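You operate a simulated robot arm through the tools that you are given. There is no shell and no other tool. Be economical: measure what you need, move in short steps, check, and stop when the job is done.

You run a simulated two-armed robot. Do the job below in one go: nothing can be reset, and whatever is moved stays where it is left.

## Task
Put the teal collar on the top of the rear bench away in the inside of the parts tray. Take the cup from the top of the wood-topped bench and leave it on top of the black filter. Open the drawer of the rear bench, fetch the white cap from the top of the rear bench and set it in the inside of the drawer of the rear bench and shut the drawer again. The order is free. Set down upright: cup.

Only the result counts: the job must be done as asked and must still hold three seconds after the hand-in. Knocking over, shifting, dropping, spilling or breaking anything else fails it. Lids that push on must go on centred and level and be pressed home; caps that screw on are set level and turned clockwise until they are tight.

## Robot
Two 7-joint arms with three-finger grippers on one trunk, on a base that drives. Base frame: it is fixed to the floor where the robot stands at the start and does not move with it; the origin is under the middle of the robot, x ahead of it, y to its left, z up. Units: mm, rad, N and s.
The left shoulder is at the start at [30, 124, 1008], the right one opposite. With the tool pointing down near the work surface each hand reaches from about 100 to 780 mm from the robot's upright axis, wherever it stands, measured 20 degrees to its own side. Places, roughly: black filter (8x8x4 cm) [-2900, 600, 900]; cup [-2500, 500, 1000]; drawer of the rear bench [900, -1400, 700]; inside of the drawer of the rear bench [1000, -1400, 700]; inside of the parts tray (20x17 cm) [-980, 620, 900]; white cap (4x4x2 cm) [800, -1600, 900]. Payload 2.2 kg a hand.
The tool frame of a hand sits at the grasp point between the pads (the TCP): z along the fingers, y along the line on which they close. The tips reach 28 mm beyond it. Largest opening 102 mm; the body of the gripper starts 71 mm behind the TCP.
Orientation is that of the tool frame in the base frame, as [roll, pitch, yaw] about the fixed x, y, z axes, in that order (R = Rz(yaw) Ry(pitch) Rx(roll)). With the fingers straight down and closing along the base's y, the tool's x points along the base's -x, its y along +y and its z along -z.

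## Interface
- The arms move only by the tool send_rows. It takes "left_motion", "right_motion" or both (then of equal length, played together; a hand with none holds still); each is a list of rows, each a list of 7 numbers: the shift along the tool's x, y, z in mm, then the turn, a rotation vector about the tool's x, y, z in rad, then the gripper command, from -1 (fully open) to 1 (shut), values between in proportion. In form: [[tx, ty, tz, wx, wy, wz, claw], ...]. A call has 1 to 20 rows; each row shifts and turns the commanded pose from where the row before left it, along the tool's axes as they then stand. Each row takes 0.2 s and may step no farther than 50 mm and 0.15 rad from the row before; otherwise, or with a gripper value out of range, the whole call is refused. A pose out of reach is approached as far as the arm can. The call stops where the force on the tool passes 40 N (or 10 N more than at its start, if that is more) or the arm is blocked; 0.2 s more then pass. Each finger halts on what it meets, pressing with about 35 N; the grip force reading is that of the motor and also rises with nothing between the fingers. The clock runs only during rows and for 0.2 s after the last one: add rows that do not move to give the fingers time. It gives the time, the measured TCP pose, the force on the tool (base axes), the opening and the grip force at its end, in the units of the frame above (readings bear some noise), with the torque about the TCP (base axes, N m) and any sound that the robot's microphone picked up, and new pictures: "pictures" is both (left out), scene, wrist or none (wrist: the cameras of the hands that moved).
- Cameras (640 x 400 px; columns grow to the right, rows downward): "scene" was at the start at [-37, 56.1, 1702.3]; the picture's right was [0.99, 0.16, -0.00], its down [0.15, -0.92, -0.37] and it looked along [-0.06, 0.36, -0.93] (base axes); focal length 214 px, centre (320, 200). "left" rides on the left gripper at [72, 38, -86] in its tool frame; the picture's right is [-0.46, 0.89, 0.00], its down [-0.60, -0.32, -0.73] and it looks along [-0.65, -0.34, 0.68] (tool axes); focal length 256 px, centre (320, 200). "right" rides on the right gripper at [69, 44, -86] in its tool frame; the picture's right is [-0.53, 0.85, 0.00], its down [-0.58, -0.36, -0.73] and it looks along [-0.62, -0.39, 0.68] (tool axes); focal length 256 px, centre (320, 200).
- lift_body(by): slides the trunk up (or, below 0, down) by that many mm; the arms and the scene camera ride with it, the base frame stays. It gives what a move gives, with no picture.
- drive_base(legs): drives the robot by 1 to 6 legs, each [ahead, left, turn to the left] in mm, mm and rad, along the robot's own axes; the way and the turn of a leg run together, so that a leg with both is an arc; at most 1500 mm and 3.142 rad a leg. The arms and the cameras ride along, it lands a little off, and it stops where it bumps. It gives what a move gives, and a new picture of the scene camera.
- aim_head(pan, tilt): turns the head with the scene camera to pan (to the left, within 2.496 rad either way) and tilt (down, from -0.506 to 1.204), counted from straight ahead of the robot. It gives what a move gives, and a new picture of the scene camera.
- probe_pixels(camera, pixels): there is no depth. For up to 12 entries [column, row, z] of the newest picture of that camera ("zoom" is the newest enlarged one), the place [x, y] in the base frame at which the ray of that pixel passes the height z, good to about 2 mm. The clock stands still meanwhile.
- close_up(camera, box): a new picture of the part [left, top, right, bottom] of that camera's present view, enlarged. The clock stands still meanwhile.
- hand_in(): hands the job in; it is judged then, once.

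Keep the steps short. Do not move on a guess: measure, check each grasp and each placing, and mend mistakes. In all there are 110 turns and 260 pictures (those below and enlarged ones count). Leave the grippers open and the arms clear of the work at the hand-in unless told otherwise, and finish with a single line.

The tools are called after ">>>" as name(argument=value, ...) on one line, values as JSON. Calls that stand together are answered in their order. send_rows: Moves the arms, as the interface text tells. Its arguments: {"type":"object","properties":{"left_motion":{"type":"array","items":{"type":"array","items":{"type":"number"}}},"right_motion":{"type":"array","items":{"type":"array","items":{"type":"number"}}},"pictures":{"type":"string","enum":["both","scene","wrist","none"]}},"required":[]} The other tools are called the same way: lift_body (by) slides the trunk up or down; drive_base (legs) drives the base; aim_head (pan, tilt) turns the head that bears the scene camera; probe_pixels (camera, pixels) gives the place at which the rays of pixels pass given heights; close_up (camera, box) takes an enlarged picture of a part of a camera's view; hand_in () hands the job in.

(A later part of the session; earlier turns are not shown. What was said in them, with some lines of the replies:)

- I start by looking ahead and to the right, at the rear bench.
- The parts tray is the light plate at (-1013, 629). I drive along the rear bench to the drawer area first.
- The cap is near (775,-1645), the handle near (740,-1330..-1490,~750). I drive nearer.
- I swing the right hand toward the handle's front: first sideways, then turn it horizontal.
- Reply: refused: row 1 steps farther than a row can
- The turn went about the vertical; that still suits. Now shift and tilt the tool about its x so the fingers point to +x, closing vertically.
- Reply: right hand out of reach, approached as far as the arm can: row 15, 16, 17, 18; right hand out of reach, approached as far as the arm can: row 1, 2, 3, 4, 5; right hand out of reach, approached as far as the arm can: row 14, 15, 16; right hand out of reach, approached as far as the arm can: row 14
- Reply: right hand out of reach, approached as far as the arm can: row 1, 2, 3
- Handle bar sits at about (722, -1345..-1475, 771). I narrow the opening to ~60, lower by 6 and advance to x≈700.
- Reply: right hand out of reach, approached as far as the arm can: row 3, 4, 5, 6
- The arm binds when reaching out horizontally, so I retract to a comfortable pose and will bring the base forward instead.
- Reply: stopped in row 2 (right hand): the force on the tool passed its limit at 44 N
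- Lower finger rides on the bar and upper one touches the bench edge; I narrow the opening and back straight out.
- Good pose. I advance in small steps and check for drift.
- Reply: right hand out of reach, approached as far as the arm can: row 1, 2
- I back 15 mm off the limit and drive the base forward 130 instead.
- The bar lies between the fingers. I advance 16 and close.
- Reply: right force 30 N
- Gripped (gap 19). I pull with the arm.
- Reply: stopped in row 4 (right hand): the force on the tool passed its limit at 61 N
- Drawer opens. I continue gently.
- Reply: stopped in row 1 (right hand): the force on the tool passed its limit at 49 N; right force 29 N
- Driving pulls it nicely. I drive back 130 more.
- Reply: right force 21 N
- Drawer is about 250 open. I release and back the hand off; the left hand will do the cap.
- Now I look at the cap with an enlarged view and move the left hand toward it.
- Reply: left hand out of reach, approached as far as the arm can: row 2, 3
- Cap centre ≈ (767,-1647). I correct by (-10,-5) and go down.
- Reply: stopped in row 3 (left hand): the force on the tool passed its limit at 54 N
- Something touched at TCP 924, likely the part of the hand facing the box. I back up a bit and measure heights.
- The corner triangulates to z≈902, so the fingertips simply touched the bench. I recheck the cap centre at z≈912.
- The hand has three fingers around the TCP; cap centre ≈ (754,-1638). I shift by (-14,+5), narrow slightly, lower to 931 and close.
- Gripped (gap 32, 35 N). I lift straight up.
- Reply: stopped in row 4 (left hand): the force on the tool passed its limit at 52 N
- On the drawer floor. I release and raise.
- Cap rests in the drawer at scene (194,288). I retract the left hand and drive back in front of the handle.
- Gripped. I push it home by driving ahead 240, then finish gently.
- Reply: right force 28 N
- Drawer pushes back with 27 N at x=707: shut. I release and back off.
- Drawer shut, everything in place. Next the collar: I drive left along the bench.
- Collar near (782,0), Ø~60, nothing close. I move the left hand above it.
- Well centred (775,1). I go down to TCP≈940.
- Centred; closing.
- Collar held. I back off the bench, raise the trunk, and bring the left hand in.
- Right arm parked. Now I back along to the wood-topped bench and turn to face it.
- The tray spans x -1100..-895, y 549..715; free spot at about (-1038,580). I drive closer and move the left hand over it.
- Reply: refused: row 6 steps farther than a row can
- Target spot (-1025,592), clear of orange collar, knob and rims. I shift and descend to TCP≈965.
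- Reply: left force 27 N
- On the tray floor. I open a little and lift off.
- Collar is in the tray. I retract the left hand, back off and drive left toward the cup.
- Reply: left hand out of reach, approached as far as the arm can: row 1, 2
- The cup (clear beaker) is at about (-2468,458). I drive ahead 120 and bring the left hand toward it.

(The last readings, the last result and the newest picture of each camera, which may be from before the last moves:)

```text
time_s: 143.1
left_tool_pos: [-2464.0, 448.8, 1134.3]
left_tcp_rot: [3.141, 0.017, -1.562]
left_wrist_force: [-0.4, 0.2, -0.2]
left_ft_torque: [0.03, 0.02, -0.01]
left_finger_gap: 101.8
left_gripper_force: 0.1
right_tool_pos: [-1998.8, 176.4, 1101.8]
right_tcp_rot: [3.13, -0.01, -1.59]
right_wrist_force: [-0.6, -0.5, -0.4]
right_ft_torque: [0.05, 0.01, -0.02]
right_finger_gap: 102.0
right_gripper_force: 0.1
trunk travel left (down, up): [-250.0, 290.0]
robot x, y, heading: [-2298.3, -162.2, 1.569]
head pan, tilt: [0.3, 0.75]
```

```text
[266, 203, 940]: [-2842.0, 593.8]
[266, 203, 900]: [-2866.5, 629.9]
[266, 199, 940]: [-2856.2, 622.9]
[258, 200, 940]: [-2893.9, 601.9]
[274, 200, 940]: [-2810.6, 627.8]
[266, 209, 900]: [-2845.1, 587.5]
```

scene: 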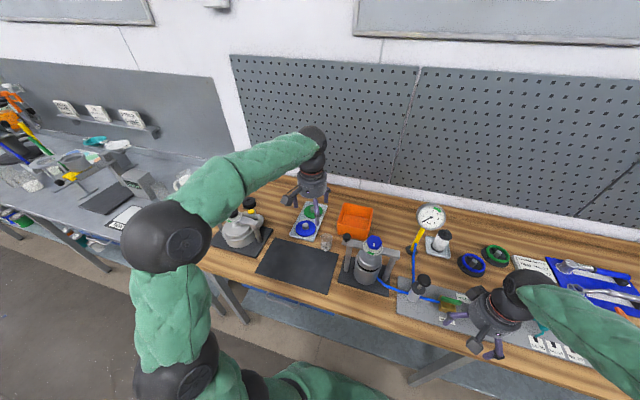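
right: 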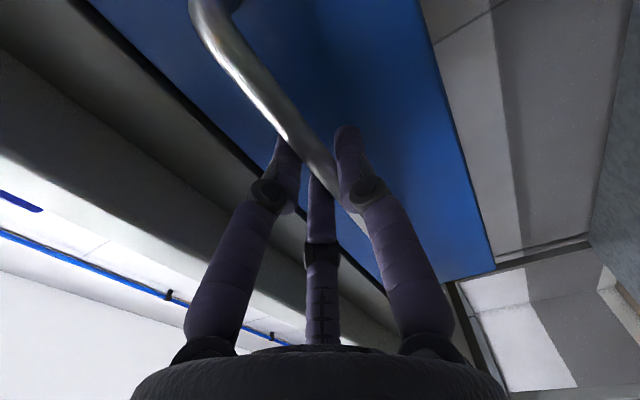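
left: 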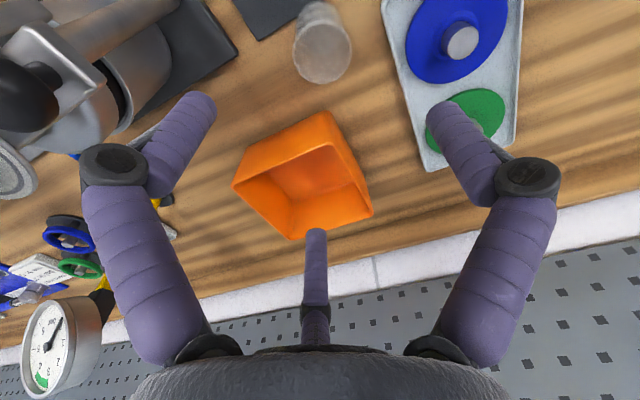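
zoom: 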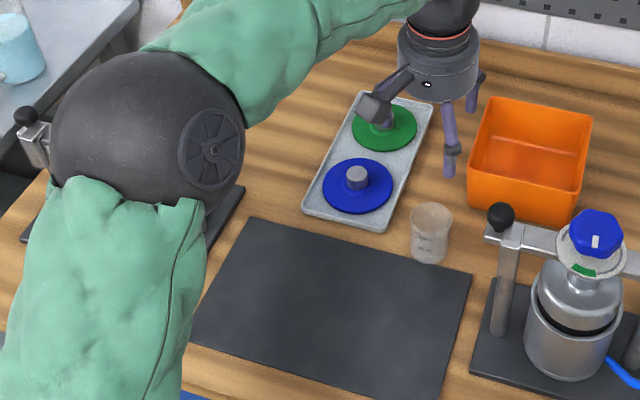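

>>> probe_pixels(camera="left", pixels=[[322, 53, 950], [322, 53, 970], [322, 53, 990], [318, 10, 900], [293, 50, 970], [351, 50, 970]])

>>> probe_pixels(camera="zoom", pixels=[[431, 219, 950], [431, 219, 970], [431, 219, 990], [430, 254, 900]])

```text
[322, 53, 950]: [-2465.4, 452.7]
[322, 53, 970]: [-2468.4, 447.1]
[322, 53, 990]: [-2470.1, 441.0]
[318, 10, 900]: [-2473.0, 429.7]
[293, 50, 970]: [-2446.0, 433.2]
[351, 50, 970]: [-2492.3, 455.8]
```

```text
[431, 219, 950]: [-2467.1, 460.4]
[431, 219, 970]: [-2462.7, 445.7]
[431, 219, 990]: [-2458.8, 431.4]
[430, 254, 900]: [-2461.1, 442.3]
```

Rim at z≈968, centre (-2466,446), Ø~50. I narrow the opening to ~76 and descend to TCP≈950.

>>> send_rows(left_motion=[[3, 2, 0, 0, 0, 0, -0.5], [0, 0, 45, 0, 0, 0, -0.5], [0, 0, 40, 0, 0, 0, -0.5], [0, 0, 0, 0, 0, 0, -0.5]], pictures="wrist")

>>> close_up(camera="scene", box=[270, 185, 370, 265])

```text
time_s: 144.1
left_tool_pos: [-2464.6, 447.3, 1047.8]
left_tcp_rot: [3.141, 0.014, -1.563]
left_wrist_force: [-0.6, 1.0, -0.3]
left_ft_torque: [0.01, 0.01, 0.0]
left_finger_gap: 76.5
left_gripper_force: 0.0
right_tool_pos: [-1998.2, 176.2, 1103.3]
right_tcp_rot: [3.13, -0.01, -1.59]
right_wrist_force: [0.0, -0.2, -0.2]
right_ft_torque: [0.03, 0.01, 0.0]
right_finger_gap: 101.9
right_gripper_force: 0.0
trunk travel left (down, up): [-250.0, 290.0]
robot x, y, heading: [-2299.1, -162.2, 1.573]
head pan, tilt: [0.3, 0.75]
```

left: 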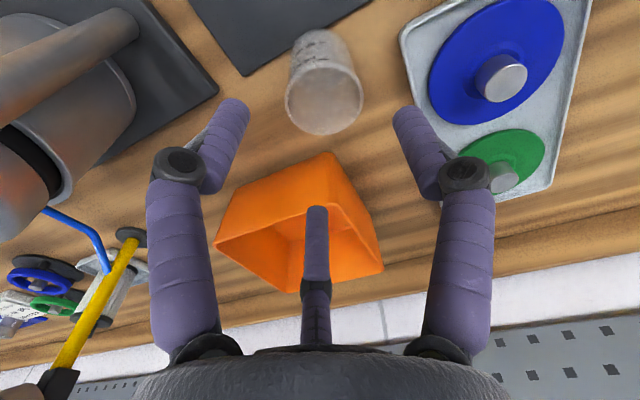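

```text
5.00 times, centred on (320, 225) of scene
```

zoom: 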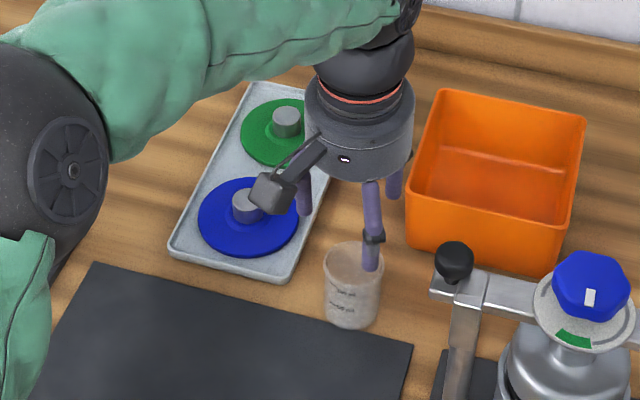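

>>> probe_pixels(camera="left", pixels=[[324, 95, 968], [322, 50, 905], [328, 154, 900], [240, 187, 900], [383, 266, 965], [215, 238, 965], [316, 208, 1020]])

```text
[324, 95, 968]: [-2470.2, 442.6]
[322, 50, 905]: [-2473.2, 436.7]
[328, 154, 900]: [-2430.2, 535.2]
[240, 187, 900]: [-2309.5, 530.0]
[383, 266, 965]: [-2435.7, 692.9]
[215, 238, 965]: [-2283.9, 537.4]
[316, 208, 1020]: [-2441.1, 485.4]
```

>>> send_rows(left_motion=[[5, 4, 0, 0, 0, 0, -0.5], [0, 0, 40, 0, 0, 0, -0.5], [0, 0, 30, 0, 0, 0, -0.5]], pictures="wrist")

```text
time_s: 144.9
left_tool_pos: [-2468.0, 442.5, 977.4]
left_tcp_rot: [-3.141, 0.015, -1.561]
left_wrist_force: [-0.1, -0.9, 0.2]
left_ft_torque: [0.0, 0.03, -0.01]
left_finger_gap: 76.4
left_gripper_force: 0.0
right_tool_pos: [-1998.9, 176.6, 1102.9]
right_tcp_rot: [3.132, -0.01, -1.59]
right_wrist_force: [-0.3, 1.3, 0.4]
right_ft_torque: [-0.03, -0.04, -0.02]
right_finger_gap: 102.0
right_gripper_force: 0.0
trunk travel left (down, up): [-250.0, 290.0]
robot x, y, heading: [-2299.6, -160.5, 1.569]
head pan, tilt: [0.3, 0.75]
```

left: 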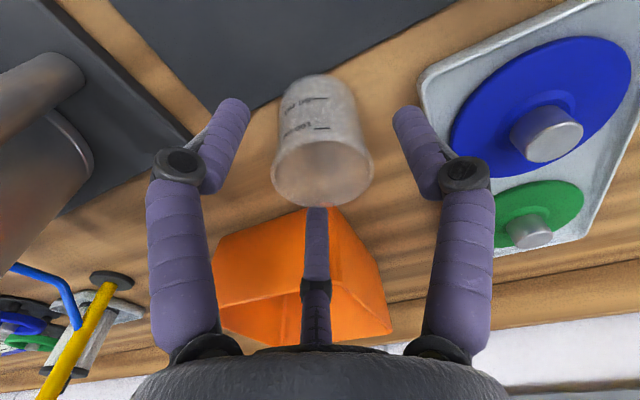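

Centred between the fingers. Down 25 and close softly.

>>> send_rows(left_motion=[[0, 0, 25, 0, 0, 0, -0.5], [0, 0, 0, 0, 0, 0, -0.2], [0, 0, 0, 0, 0, 0, -0.05], [0, 0, 0, 0, 0, 0, 0.05], [0, 0, 0, 0, 0, 0, 0.08]], pictures="wrist")

```text
time_s: 146.1
left_tool_pos: [-2468.9, 442.6, 953.6]
left_tcp_rot: [-3.141, 0.016, -1.563]
left_wrist_force: [-0.7, 1.4, 1.8]
left_ft_torque: [0.03, 0.03, -0.03]
left_finger_gap: 50.9
left_gripper_force: 34.6
right_tool_pos: [-1997.7, 176.5, 1103.2]
right_tcp_rot: [3.131, -0.01, -1.59]
right_wrist_force: [0.3, 0.4, 0.6]
right_ft_torque: [0.0, 0.0, 0.01]
right_finger_gap: 102.2
right_gripper_force: 0.1
trunk travel left (down, up): [-250.0, 290.0]
robot x, y, heading: [-2297.6, -163.7, 1.571]
head pan, tilt: [0.3, 0.75]
```

left: 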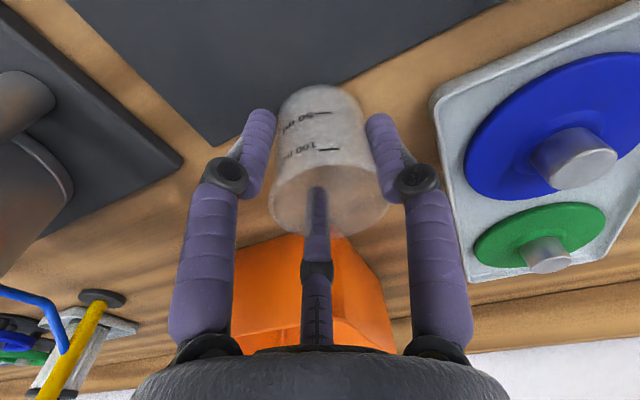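

Gripped (gap 51, 35 N). I lift the cup straight up.

>>> send_rows(left_motion=[[0, 0, -15, 0, 0, 0, 0.1], [0, 0, -35, 0, 0, 0, 0.1], [0, 0, -40, 0, 0, 0, 0.1], [0, 0, -40, 0, 0, 0, 0.1], [0, 0, -40, 0, 0, 0, 0.1], [0, 0, -40, 0, 0, 0, 0.1]], pictures="both")

```text
time_s: 147.5
left_tool_pos: [-2469.3, 438.1, 1163.8]
left_tcp_rot: [3.14, 0.012, -1.565]
left_wrist_force: [0.8, -0.3, -0.5]
left_ft_torque: [0.02, -0.02, 0.02]
left_finger_gap: 50.5
left_gripper_force: 34.9
right_tool_pos: [-1998.1, 175.9, 1102.2]
right_tcp_rot: [3.131, -0.008, -1.591]
right_wrist_force: [0.2, -0.2, 0.2]
right_ft_torque: [0.01, 0.0, -0.01]
right_finger_gap: 101.9
right_gripper_force: 0.1
trunk travel left (down, up): [-250.0, 290.0]
robot x, y, heading: [-2300.9, -163.9, 1.57]
head pan, tilt: [0.3, 0.75]
```

scene: 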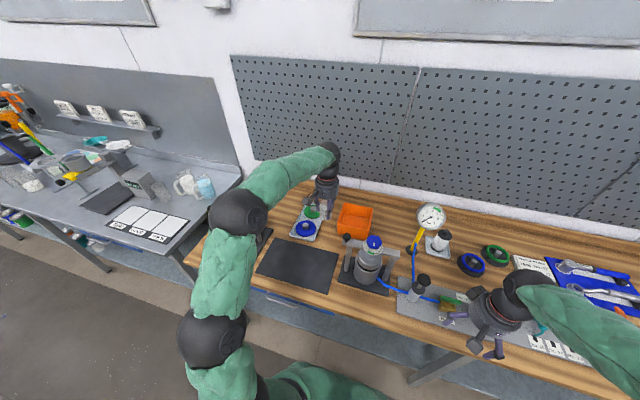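
left: 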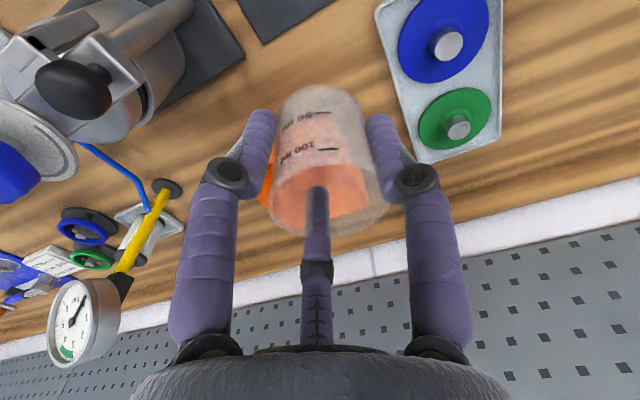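

Cup held upright. I lift the trunk 80 for clearance and drive left 390.

>>> lift_body(by=80)

>>> drive_base(legs=[[0, 390, 0]])

>>> close_up(camera="scene", box=[240, 170, 440, 295])

```text
time_s: 148.6
left_tool_pos: [-2468.4, 438.5, 1242.2]
left_tcp_rot: [3.139, 0.013, -1.564]
left_wrist_force: [0.3, 0.4, 0.9]
left_ft_torque: [-0.02, 0.02, 0.03]
left_finger_gap: 49.8
left_gripper_force: 34.8
right_tool_pos: [-1998.8, 178.0, 1181.3]
right_tcp_rot: [3.131, -0.01, -1.59]
right_wrist_force: [0.2, 0.5, 0.1]
right_ft_torque: [-0.01, 0.01, 0.04]
right_finger_gap: 101.9
right_gripper_force: 0.0
trunk travel left (down, up): [-330.0, 210.0]
robot x, y, heading: [-2301.1, -158.3, 1.571]
head pan, tilt: [0.3, 0.75]
```

```text
time_s: 151.1
left_tool_pos: [-2857.4, 439.5, 1243.3]
left_tcp_rot: [-3.14, 0.013, -1.564]
left_wrist_force: [-0.6, 0.0, -0.4]
left_ft_torque: [0.01, 0.0, 0.04]
left_finger_gap: 50.1
left_gripper_force: 35.0
right_tool_pos: [-2385.9, 176.0, 1181.6]
right_tcp_rot: [3.133, -0.011, -1.589]
right_wrist_force: [0.3, -0.5, 0.4]
right_ft_torque: [-0.01, -0.03, -0.01]
right_finger_gap: 102.1
right_gripper_force: 0.1
trunk travel left (down, up): [-330.0, 210.0]
robot x, y, heading: [-2686.5, -160.7, 1.566]
head pan, tilt: [0.3, 0.75]
```

scene: 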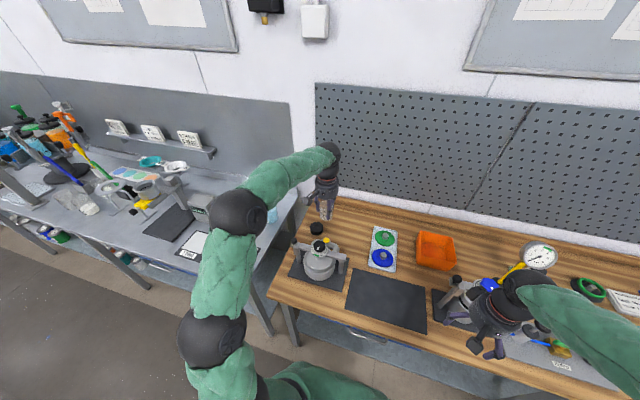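

```text
3.20 times, centred on (340, 232) of scene
```

zoom: 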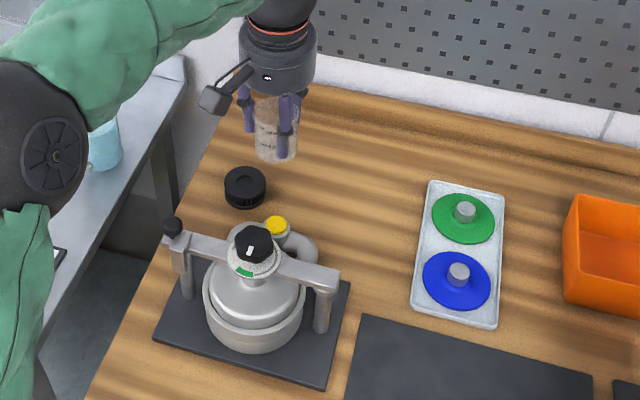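

>>> probe_pixels(camera="zoom", pixels=[[245, 179, 940], [225, 185, 940], [266, 185, 940], [245, 207, 900], [245, 168, 940], [245, 191, 940]])

>>> probe_pixels(camera="scene", pixels=[[316.6, 226, 940], [316.6, 226, 920]])

>>> close_up(camera="left", box=[140, 0, 500, 225])

```text
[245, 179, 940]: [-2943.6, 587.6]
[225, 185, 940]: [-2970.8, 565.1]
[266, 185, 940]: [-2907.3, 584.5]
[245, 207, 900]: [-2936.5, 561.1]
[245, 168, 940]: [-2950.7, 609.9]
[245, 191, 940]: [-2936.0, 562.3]
```

```text
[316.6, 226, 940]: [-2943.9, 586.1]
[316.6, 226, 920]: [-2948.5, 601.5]
```

```text
1.78 times, centred on (320, 112) of left
```

zoom: 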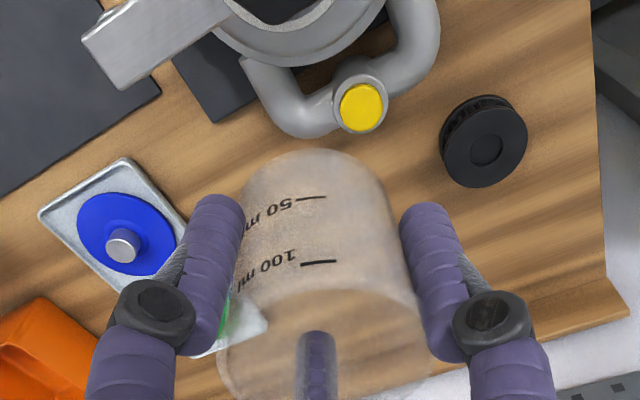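

>>> probe_pixels(camera="zoom", pixels=[[486, 147, 940], [486, 147, 920], [480, 125, 900], [439, 150, 940], [527, 140, 940]])

>>> probe_pixels(camera="left", pixels=[[413, 83, 940]])

```text
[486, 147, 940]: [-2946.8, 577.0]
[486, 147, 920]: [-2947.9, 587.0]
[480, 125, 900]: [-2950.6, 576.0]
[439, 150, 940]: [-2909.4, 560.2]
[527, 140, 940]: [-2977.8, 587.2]
```

```text
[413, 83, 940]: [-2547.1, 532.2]
```

Filter centre ≈ (-2946,582), Ø≈75. I drive (90 ahead, 80 left).

>>> drive_base(legs=[[90, 80, 0.005]])

>>> send_rows(left_motion=[[-25, 3, 30, 0, 0, 0, 0.1], [-20, 3, 30, 0, 0, 0, 0.1], [0, 0, 30, 0, 0, 0, 0.1], [0, 0, 20, 0, 0, 0, 0.1], [0, 0, 0, 0, 0, 0, 0.1]], pictures="both")

>>> close_up(camera="scene", box=[280, 190, 440, 300])

```text
time_s: 152.3
left_tool_pos: [-2941.2, 528.0, 1242.4]
left_tcp_rot: [3.141, 0.013, -1.56]
left_wrist_force: [-0.9, 0.9, -0.2]
left_ft_torque: [-0.03, -0.01, -0.02]
left_finger_gap: 50.0
left_gripper_force: 35.1
right_tool_pos: [-2467.6, 269.2, 1182.2]
right_tcp_rot: [3.133, -0.01, -1.585]
right_wrist_force: [-0.7, 0.4, -0.3]
right_ft_torque: [0.0, -0.02, -0.04]
right_finger_gap: 102.0
right_gripper_force: 0.1
trunk travel left (down, up): [-330.0, 210.0]
robot x, y, heading: [-2762.7, -71.3, 1.574]
head pan, tilt: [0.3, 0.75]
```

scene: 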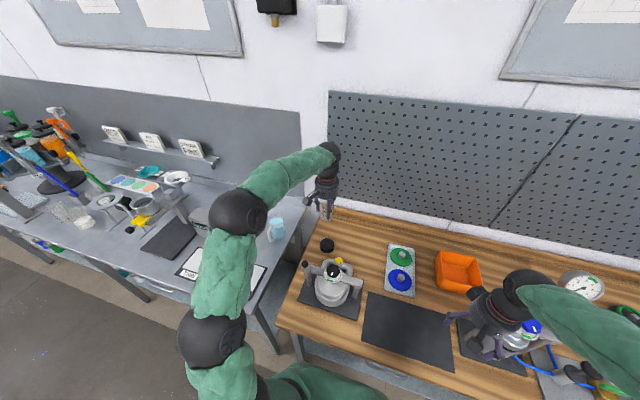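

```text
time_s: 153.5
left_tool_pos: [-2945.6, 574.2, 1134.8]
left_tcp_rot: [-3.142, 0.015, -1.557]
left_wrist_force: [0.4, -0.9, 0.1]
left_ft_torque: [0.0, 0.01, 0.02]
left_finger_gap: 49.6
left_gripper_force: 35.2
right_tool_pos: [-2467.1, 267.3, 1183.2]
right_tcp_rot: [3.131, -0.009, -1.585]
right_wrist_force: [-0.5, -1.4, 0.5]
right_ft_torque: [-0.03, 0.02, 0.03]
right_finger_gap: 102.3
right_gripper_force: 0.0
trunk travel left (down, up): [-330.0, 210.0]
robot x, y, heading: [-2765.2, -72.2, 1.574]
head pan, tilt: [0.3, 0.75]
```

scene: 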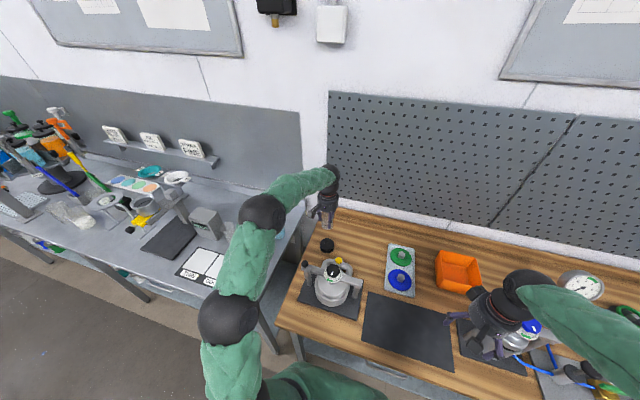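
left: 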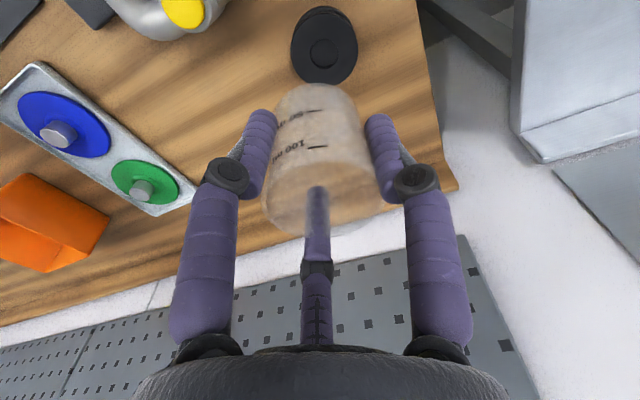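

```text
3.64 times, centred on (360, 245) of scene
```

zoom: 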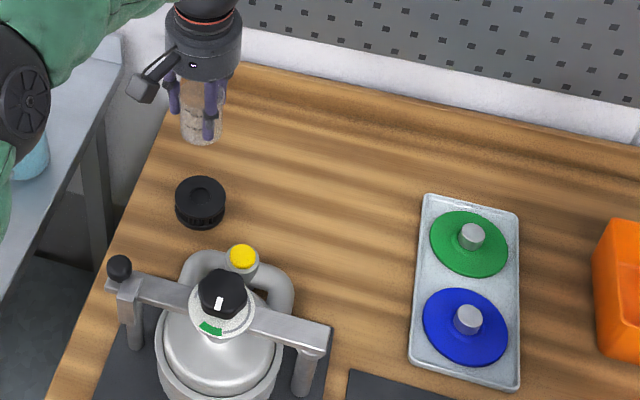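

>>> probe_pixels(camera="left", pixels=[[323, 55, 940], [323, 55, 930], [323, 55, 950], [290, 45, 940], [358, 45, 940], [323, 82, 940], [324, 8, 905]])

>>> probe_pixels(camera="zoom", pixels=[[201, 192, 940], [201, 192, 930], [201, 192, 950], [176, 192, 940], [226, 192, 940]])

```text
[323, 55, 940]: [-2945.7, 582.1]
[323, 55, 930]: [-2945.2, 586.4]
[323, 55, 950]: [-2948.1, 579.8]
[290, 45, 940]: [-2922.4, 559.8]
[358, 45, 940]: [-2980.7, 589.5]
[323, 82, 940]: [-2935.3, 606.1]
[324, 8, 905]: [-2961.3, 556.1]
```

```text
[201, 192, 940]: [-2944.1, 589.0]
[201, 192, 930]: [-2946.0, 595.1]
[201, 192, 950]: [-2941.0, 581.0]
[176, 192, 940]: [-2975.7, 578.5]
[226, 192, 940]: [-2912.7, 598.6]
```

Filter top centre (-2946,583). I shift 9 mm and lower to TCP≈1012.

>>> send_rows(left_motion=[[-9, 0, 0, 0, 0, 0, 0.1], [0, 0, 40, 0, 0, 0, 0.1], [0, 0, 40, 0, 0, 0, 0.1], [0, 0, 35, 0, 0, 0, 0.1], [0, 0, 0, 0, 0, 0, 0.1]], pictures="wrist")

>>> close_up(camera="scene", box=[290, 190, 390, 270])

>>> close_up(camera="left", box=[200, 0, 440, 250])

```text
time_s: 154.7
left_tool_pos: [-2945.9, 585.9, 1018.4]
left_tcp_rot: [3.136, 0.016, -1.558]
left_wrist_force: [-0.4, -0.2, -0.7]
left_ft_torque: [0.01, 0.03, -0.04]
left_finger_gap: 49.8
left_gripper_force: 35.0
right_tool_pos: [-2466.8, 267.8, 1182.4]
right_tcp_rot: [3.131, -0.008, -1.585]
right_wrist_force: [0.6, 0.2, 0.2]
right_ft_torque: [0.02, 0.03, -0.01]
right_finger_gap: 102.1
right_gripper_force: 0.0
trunk travel left (down, up): [-330.0, 210.0]
robot x, y, heading: [-2769.8, -69.6, 1.574]
head pan, tilt: [0.3, 0.75]
```

left: 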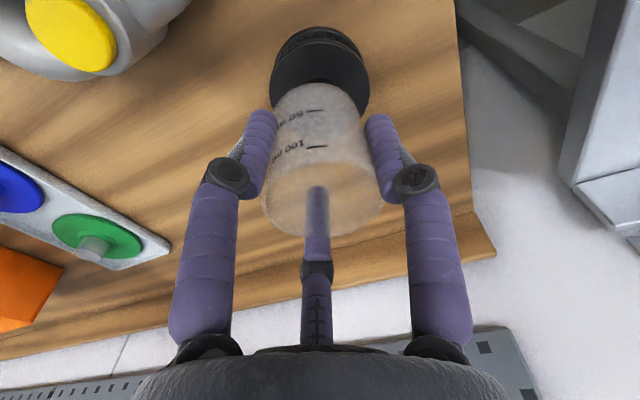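

```text
5.00 times, centred on (340, 230) of scene
```

zoom: 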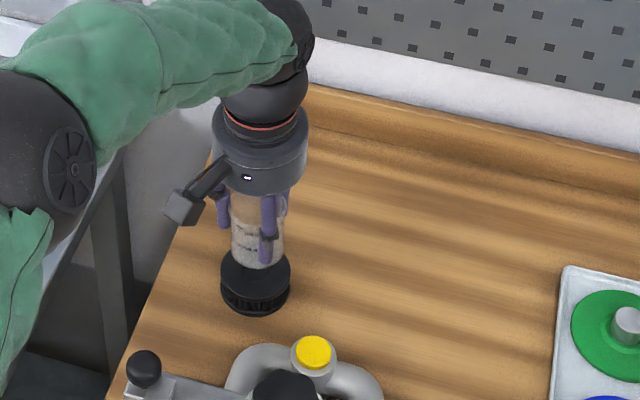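

```text
1.60 times, centred on (320, 125) of left
```

zoom: 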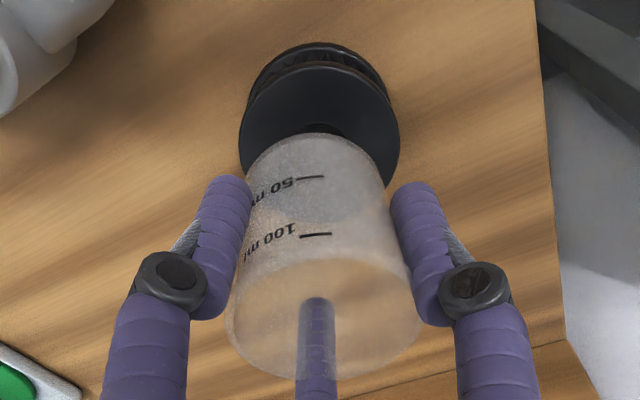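

>>> probe_pixels(camera="zoom", pixels=[[320, 128, 942], [239, 135, 942], [400, 135, 942], [320, 68, 942], [312, 200, 965]])

```text
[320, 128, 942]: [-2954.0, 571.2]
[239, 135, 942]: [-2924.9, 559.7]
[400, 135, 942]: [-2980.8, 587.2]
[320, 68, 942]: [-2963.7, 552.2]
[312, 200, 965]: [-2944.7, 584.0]
```

Alignment is good. I creep down until contact.

>>> send_rows(left_motion=[[0, 0, 6, 0, 0, 0, 0.1], [0, 0, 5, 0, 0, 0, 0.1], [0, 0, 3, 0, 0, 0, 0.1], [0, 0, 3, 0, 0, 0, 0.1], [0, 0, 2, 0, 0, 0, 0.1]], pictures="wrist")

>>> close_up(camera="scene", box=[300, 210, 370, 266])

```text
time_s: 155.9
left_tool_pos: [-2946.8, 584.6, 1000.7]
left_tcp_rot: [3.139, 0.016, -1.559]
left_wrist_force: [-0.4, 0.1, 0.3]
left_ft_torque: [0.0, 0.0, -0.01]
left_finger_gap: 49.9
left_gripper_force: 34.9
right_tool_pos: [-2467.1, 267.6, 1181.7]
right_tcp_rot: [3.131, -0.01, -1.584]
right_wrist_force: [0.3, -0.4, -0.3]
right_ft_torque: [-0.01, 0.03, -0.02]
right_finger_gap: 102.1
right_gripper_force: 0.1
trunk travel left (down, up): [-330.0, 210.0]
robot x, y, heading: [-2768.3, -71.4, 1.575]
head pan, tilt: [0.3, 0.75]
```

left: 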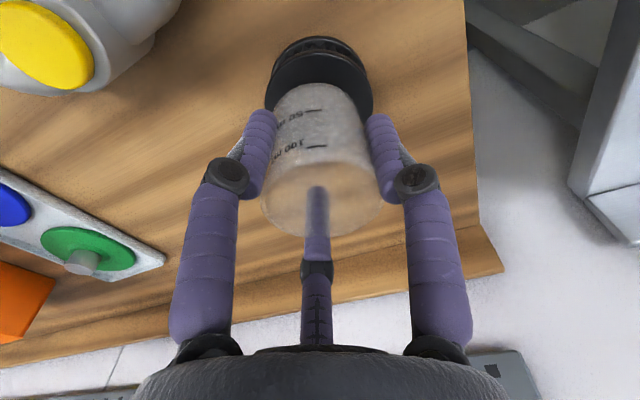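

```text
7.14 times, centred on (335, 238) of scene
```

zoom: 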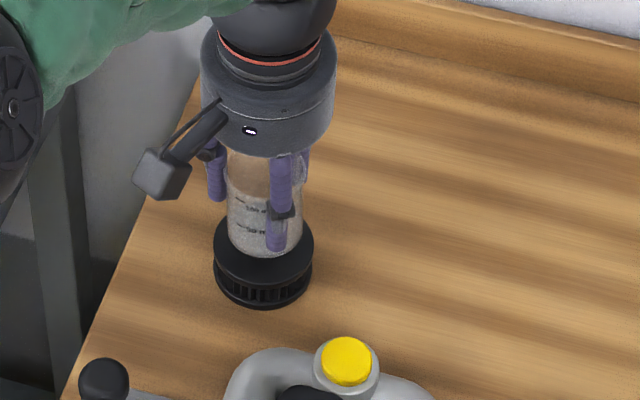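

>>> send_rows(left_motion=[[0, 0, 2, 0, 0, 0, 0.1], [0, 0, 2, 0, 0, 0, 0.1], [0, 0, 2, 0, 0, 0, 0.1], [0, 0, 2, 0, 0, 0, 0.1]], pictures="wrist")

```text
time_s: 156.9
left_tool_pos: [-2946.3, 584.8, 992.2]
left_tcp_rot: [3.14, 0.015, -1.558]
left_wrist_force: [-0.8, 0.2, -0.1]
left_ft_torque: [-0.04, -0.04, -0.01]
left_finger_gap: 49.7
left_gripper_force: 34.7
right_tool_pos: [-2468.0, 268.3, 1181.9]
right_tcp_rot: [3.131, -0.011, -1.585]
right_wrist_force: [0.2, -0.7, -0.2]
right_ft_torque: [0.02, 0.01, 0.0]
right_finger_gap: 102.2
right_gripper_force: 0.1
trunk travel left (down, up): [-330.0, 210.0]
robot x, y, heading: [-2769.3, -73.2, 1.572]
head pan, tilt: [0.3, 0.75]
```

left: 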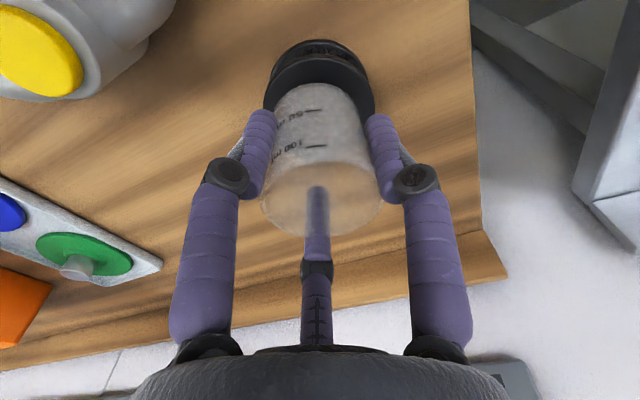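

>>> send_rows(left_motion=[[0, 0, 2, 0, 0, 0, 0.1], [0, 0, 2, 0, 0, 0, 0.1], [0, 0, 1.5, 0, 0, 0, 0.1]], pictures="none")

```text
time_s: 157.7
left_tool_pos: [-2946.5, 585.7, 985.6]
left_tcp_rot: [3.141, 0.015, -1.559]
left_wrist_force: [0.1, 0.2, 0.0]
left_ft_torque: [-0.03, 0.01, 0.0]
left_finger_gap: 50.0
left_gripper_force: 34.9
right_tool_pos: [-2467.9, 267.9, 1182.8]
right_tcp_rot: [3.132, -0.011, -1.584]
right_wrist_force: [-0.3, 0.0, -0.8]
right_ft_torque: [-0.04, -0.01, -0.01]
right_finger_gap: 101.7
right_gripper_force: 0.1
trunk travel left (down, up): [-330.0, 210.0]
robot x, y, heading: [-2765.9, -71.4, 1.58]
head pan, tilt: [0.3, 0.75]
```

>>> send_rows(left_motion=[[0, 0, 1.5, 0, 0, 0, 0.1], [0, 0, 1.5, 0, 0, 0, 0.1], [0, 0, 1.5, 0, 0, 0, 0.1], [0, 0, 1.5, 0, 0, 0, 0.1]], pictures="none")

>>> close_up(camera="scene", box=[300, 210, 370, 266])

```text
time_s: 158.7
left_tool_pos: [-2947.2, 585.9, 983.1]
left_tcp_rot: [3.139, 0.019, -1.558]
left_wrist_force: [0.9, -0.8, 10.0]
left_ft_torque: [0.17, 0.14, -0.01]
left_finger_gap: 49.7
left_gripper_force: 34.7
right_tool_pos: [-2467.2, 265.6, 1183.8]
right_tcp_rot: [3.133, -0.01, -1.585]
right_wrist_force: [-0.7, -0.9, -0.6]
right_ft_torque: [-0.01, 0.01, 0.03]
right_finger_gap: 102.2
right_gripper_force: 0.0
trunk travel left (down, up): [-330.0, 210.0]
robot x, y, heading: [-2766.0, -70.1, 1.578]
head pan, tilt: [0.3, 0.75]
```

```text
7.14 times, centred on (335, 238) of scene
```

zoom: 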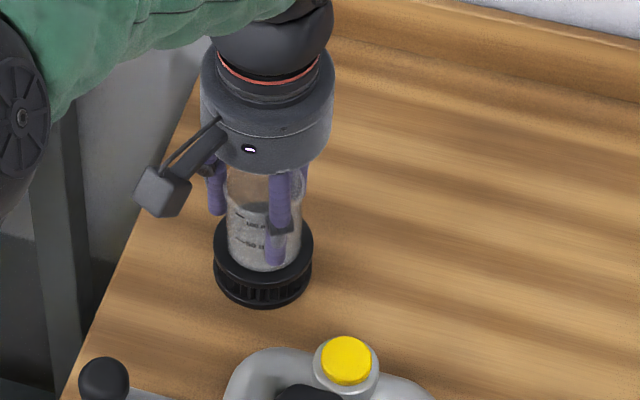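

Contact (10 N), centred. I relax 1 mm and open gently, then look before lifting.

>>> send_rows(left_motion=[[0, 0, -1, 0, 0, 0, 0.05], [0, 0, 0, 0, 0, 0, 0.0], [0, 0, 0, 0, 0, 0, -0.08], [0, 0, 0, 0, 0, 0, -0.16], [0, 0, 0, 0, 0, 0, -0.25], [0, 0, 0, 0, 0, 0, -0.4]], pictures="wrist")

```text
time_s: 160.1
left_tool_pos: [-2946.3, 586.5, 981.1]
left_tcp_rot: [3.141, 0.013, -1.559]
left_wrist_force: [0.2, 0.1, -0.3]
left_ft_torque: [-0.01, 0.01, 0.02]
left_finger_gap: 71.3
left_gripper_force: 0.0
right_tool_pos: [-2467.4, 268.1, 1182.4]
right_tcp_rot: [3.131, -0.012, -1.585]
right_wrist_force: [0.2, -0.2, 0.3]
right_ft_torque: [0.0, 0.0, 0.01]
right_finger_gap: 102.1
right_gripper_force: 0.1
trunk travel left (down, up): [-330.0, 210.0]
robot x, y, heading: [-2766.1, -73.1, 1.576]
head pan, tilt: [0.3, 0.75]
```

left: 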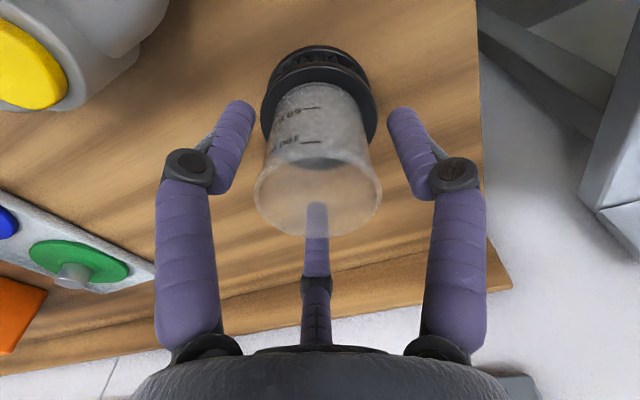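

Cup stands free and upright. I lift the hand straight off, then retract.

>>> send_rows(left_motion=[[0, 0, -10, 0, 0, 0, -0.5], [0, 0, -25, 0, 0, 0, -0.5], [0, 0, -35, 0, 0, 0, -0.5], [0, 0, -40, 0, 0, 0, -0.5], [0, 0, -40, 0, 0, 0, -0.5], [0, 0, -40, 0, 0, 0, -0.5], [0, 0, -40, 0, 0, 0, -0.5], [45, 0, 0, 0, 0, 0, -1], [45, 0, 0, 0, 0, 0, -1], [45, 0, 0, 0, 0, 0, -1], [45, 0, 0, 0, 0, 0, -1], [45, 0, 0, 0, 0, 0, -1]], pictures="both")

>>> close_up(camera="scene", box=[290, 190, 390, 270])

```text
time_s: 162.7
left_tool_pos: [-2944.2, 355.6, 1210.1]
left_tcp_rot: [3.14, 0.016, -1.557]
left_wrist_force: [0.3, 0.1, 0.3]
left_ft_torque: [0.05, -0.02, 0.02]
left_finger_gap: 101.8
left_gripper_force: 0.1
right_tool_pos: [-2466.9, 266.4, 1183.4]
right_tcp_rot: [3.131, -0.008, -1.587]
right_wrist_force: [0.2, -0.2, -1.4]
right_ft_torque: [-0.02, -0.01, -0.04]
right_finger_gap: 101.8
right_gripper_force: 0.1
trunk travel left (down, up): [-330.0, 210.0]
robot x, y, heading: [-2764.5, -69.2, 1.576]
head pan, tilt: [0.3, 0.75]
```

scene: 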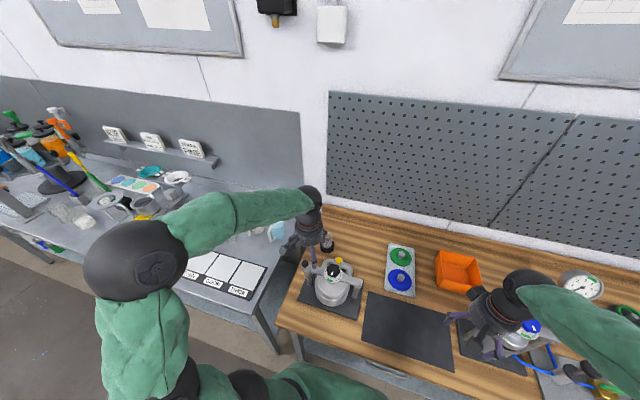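
left: 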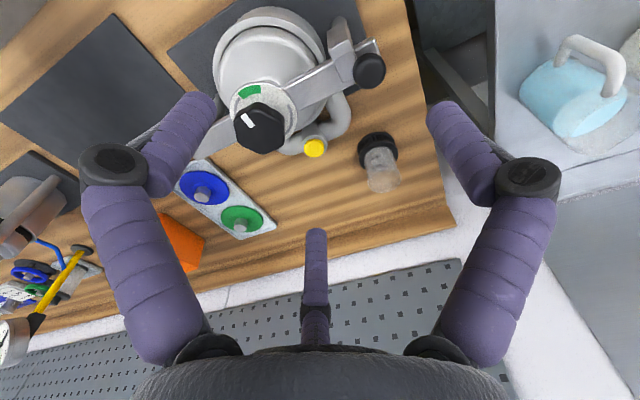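

```text
5.00 times, centred on (340, 230) of scene
```

zoom: 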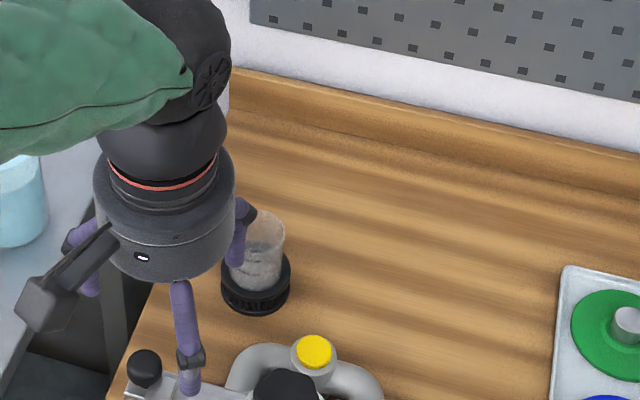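

Cup stands on the filter. I drive back clear and take a last look.

>>> drive_base(legs=[[-300, 0, 0]])

>>> close_up(camera="scene", box=[260, 150, 400, 270])

```text
time_s: 164.8
left_tool_pos: [-2941.4, 57.4, 1208.2]
left_tcp_rot: [-3.141, 0.016, -1.557]
left_wrist_force: [0.1, 0.0, 0.5]
left_ft_torque: [0.02, -0.01, 0.02]
left_finger_gap: 101.9
left_gripper_force: 0.0
right_tool_pos: [-2466.6, -31.2, 1181.7]
right_tcp_rot: [3.131, -0.01, -1.585]
right_wrist_force: [0.6, -0.1, 0.2]
right_ft_torque: [0.05, -0.02, 0.04]
right_finger_gap: 102.2
right_gripper_force: 0.1
trunk travel left (down, up): [-330.0, 210.0]
robot x, y, heading: [-2765.1, -368.9, 1.575]
head pan, tilt: [0.3, 0.75]
```

scene: 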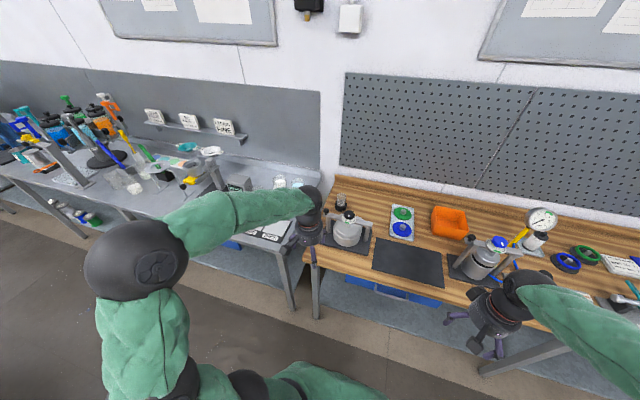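

```text
3.33 times, centred on (330, 210) of scene
```

zoom: 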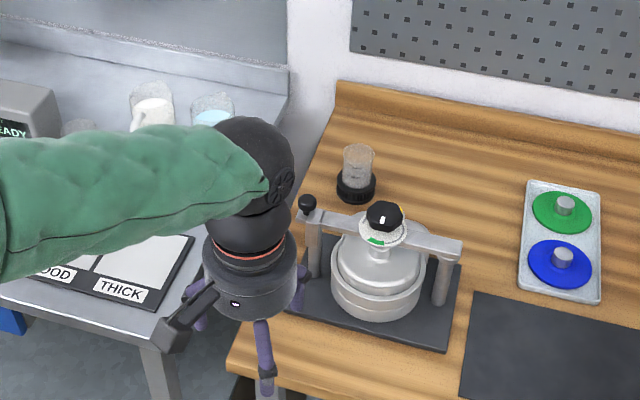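

All parts are placed: the cup is upright on the filter, the collar is in the tray, and the cap is in the shut drawer. I hand in.

>>> hand_in()

```text
The job is handed in.
```

The job is handed in: teal collar in the parts tray, cup upright on the black filter, white cap in the shut drawer of the rear bench, both grippers open and the arms clear.
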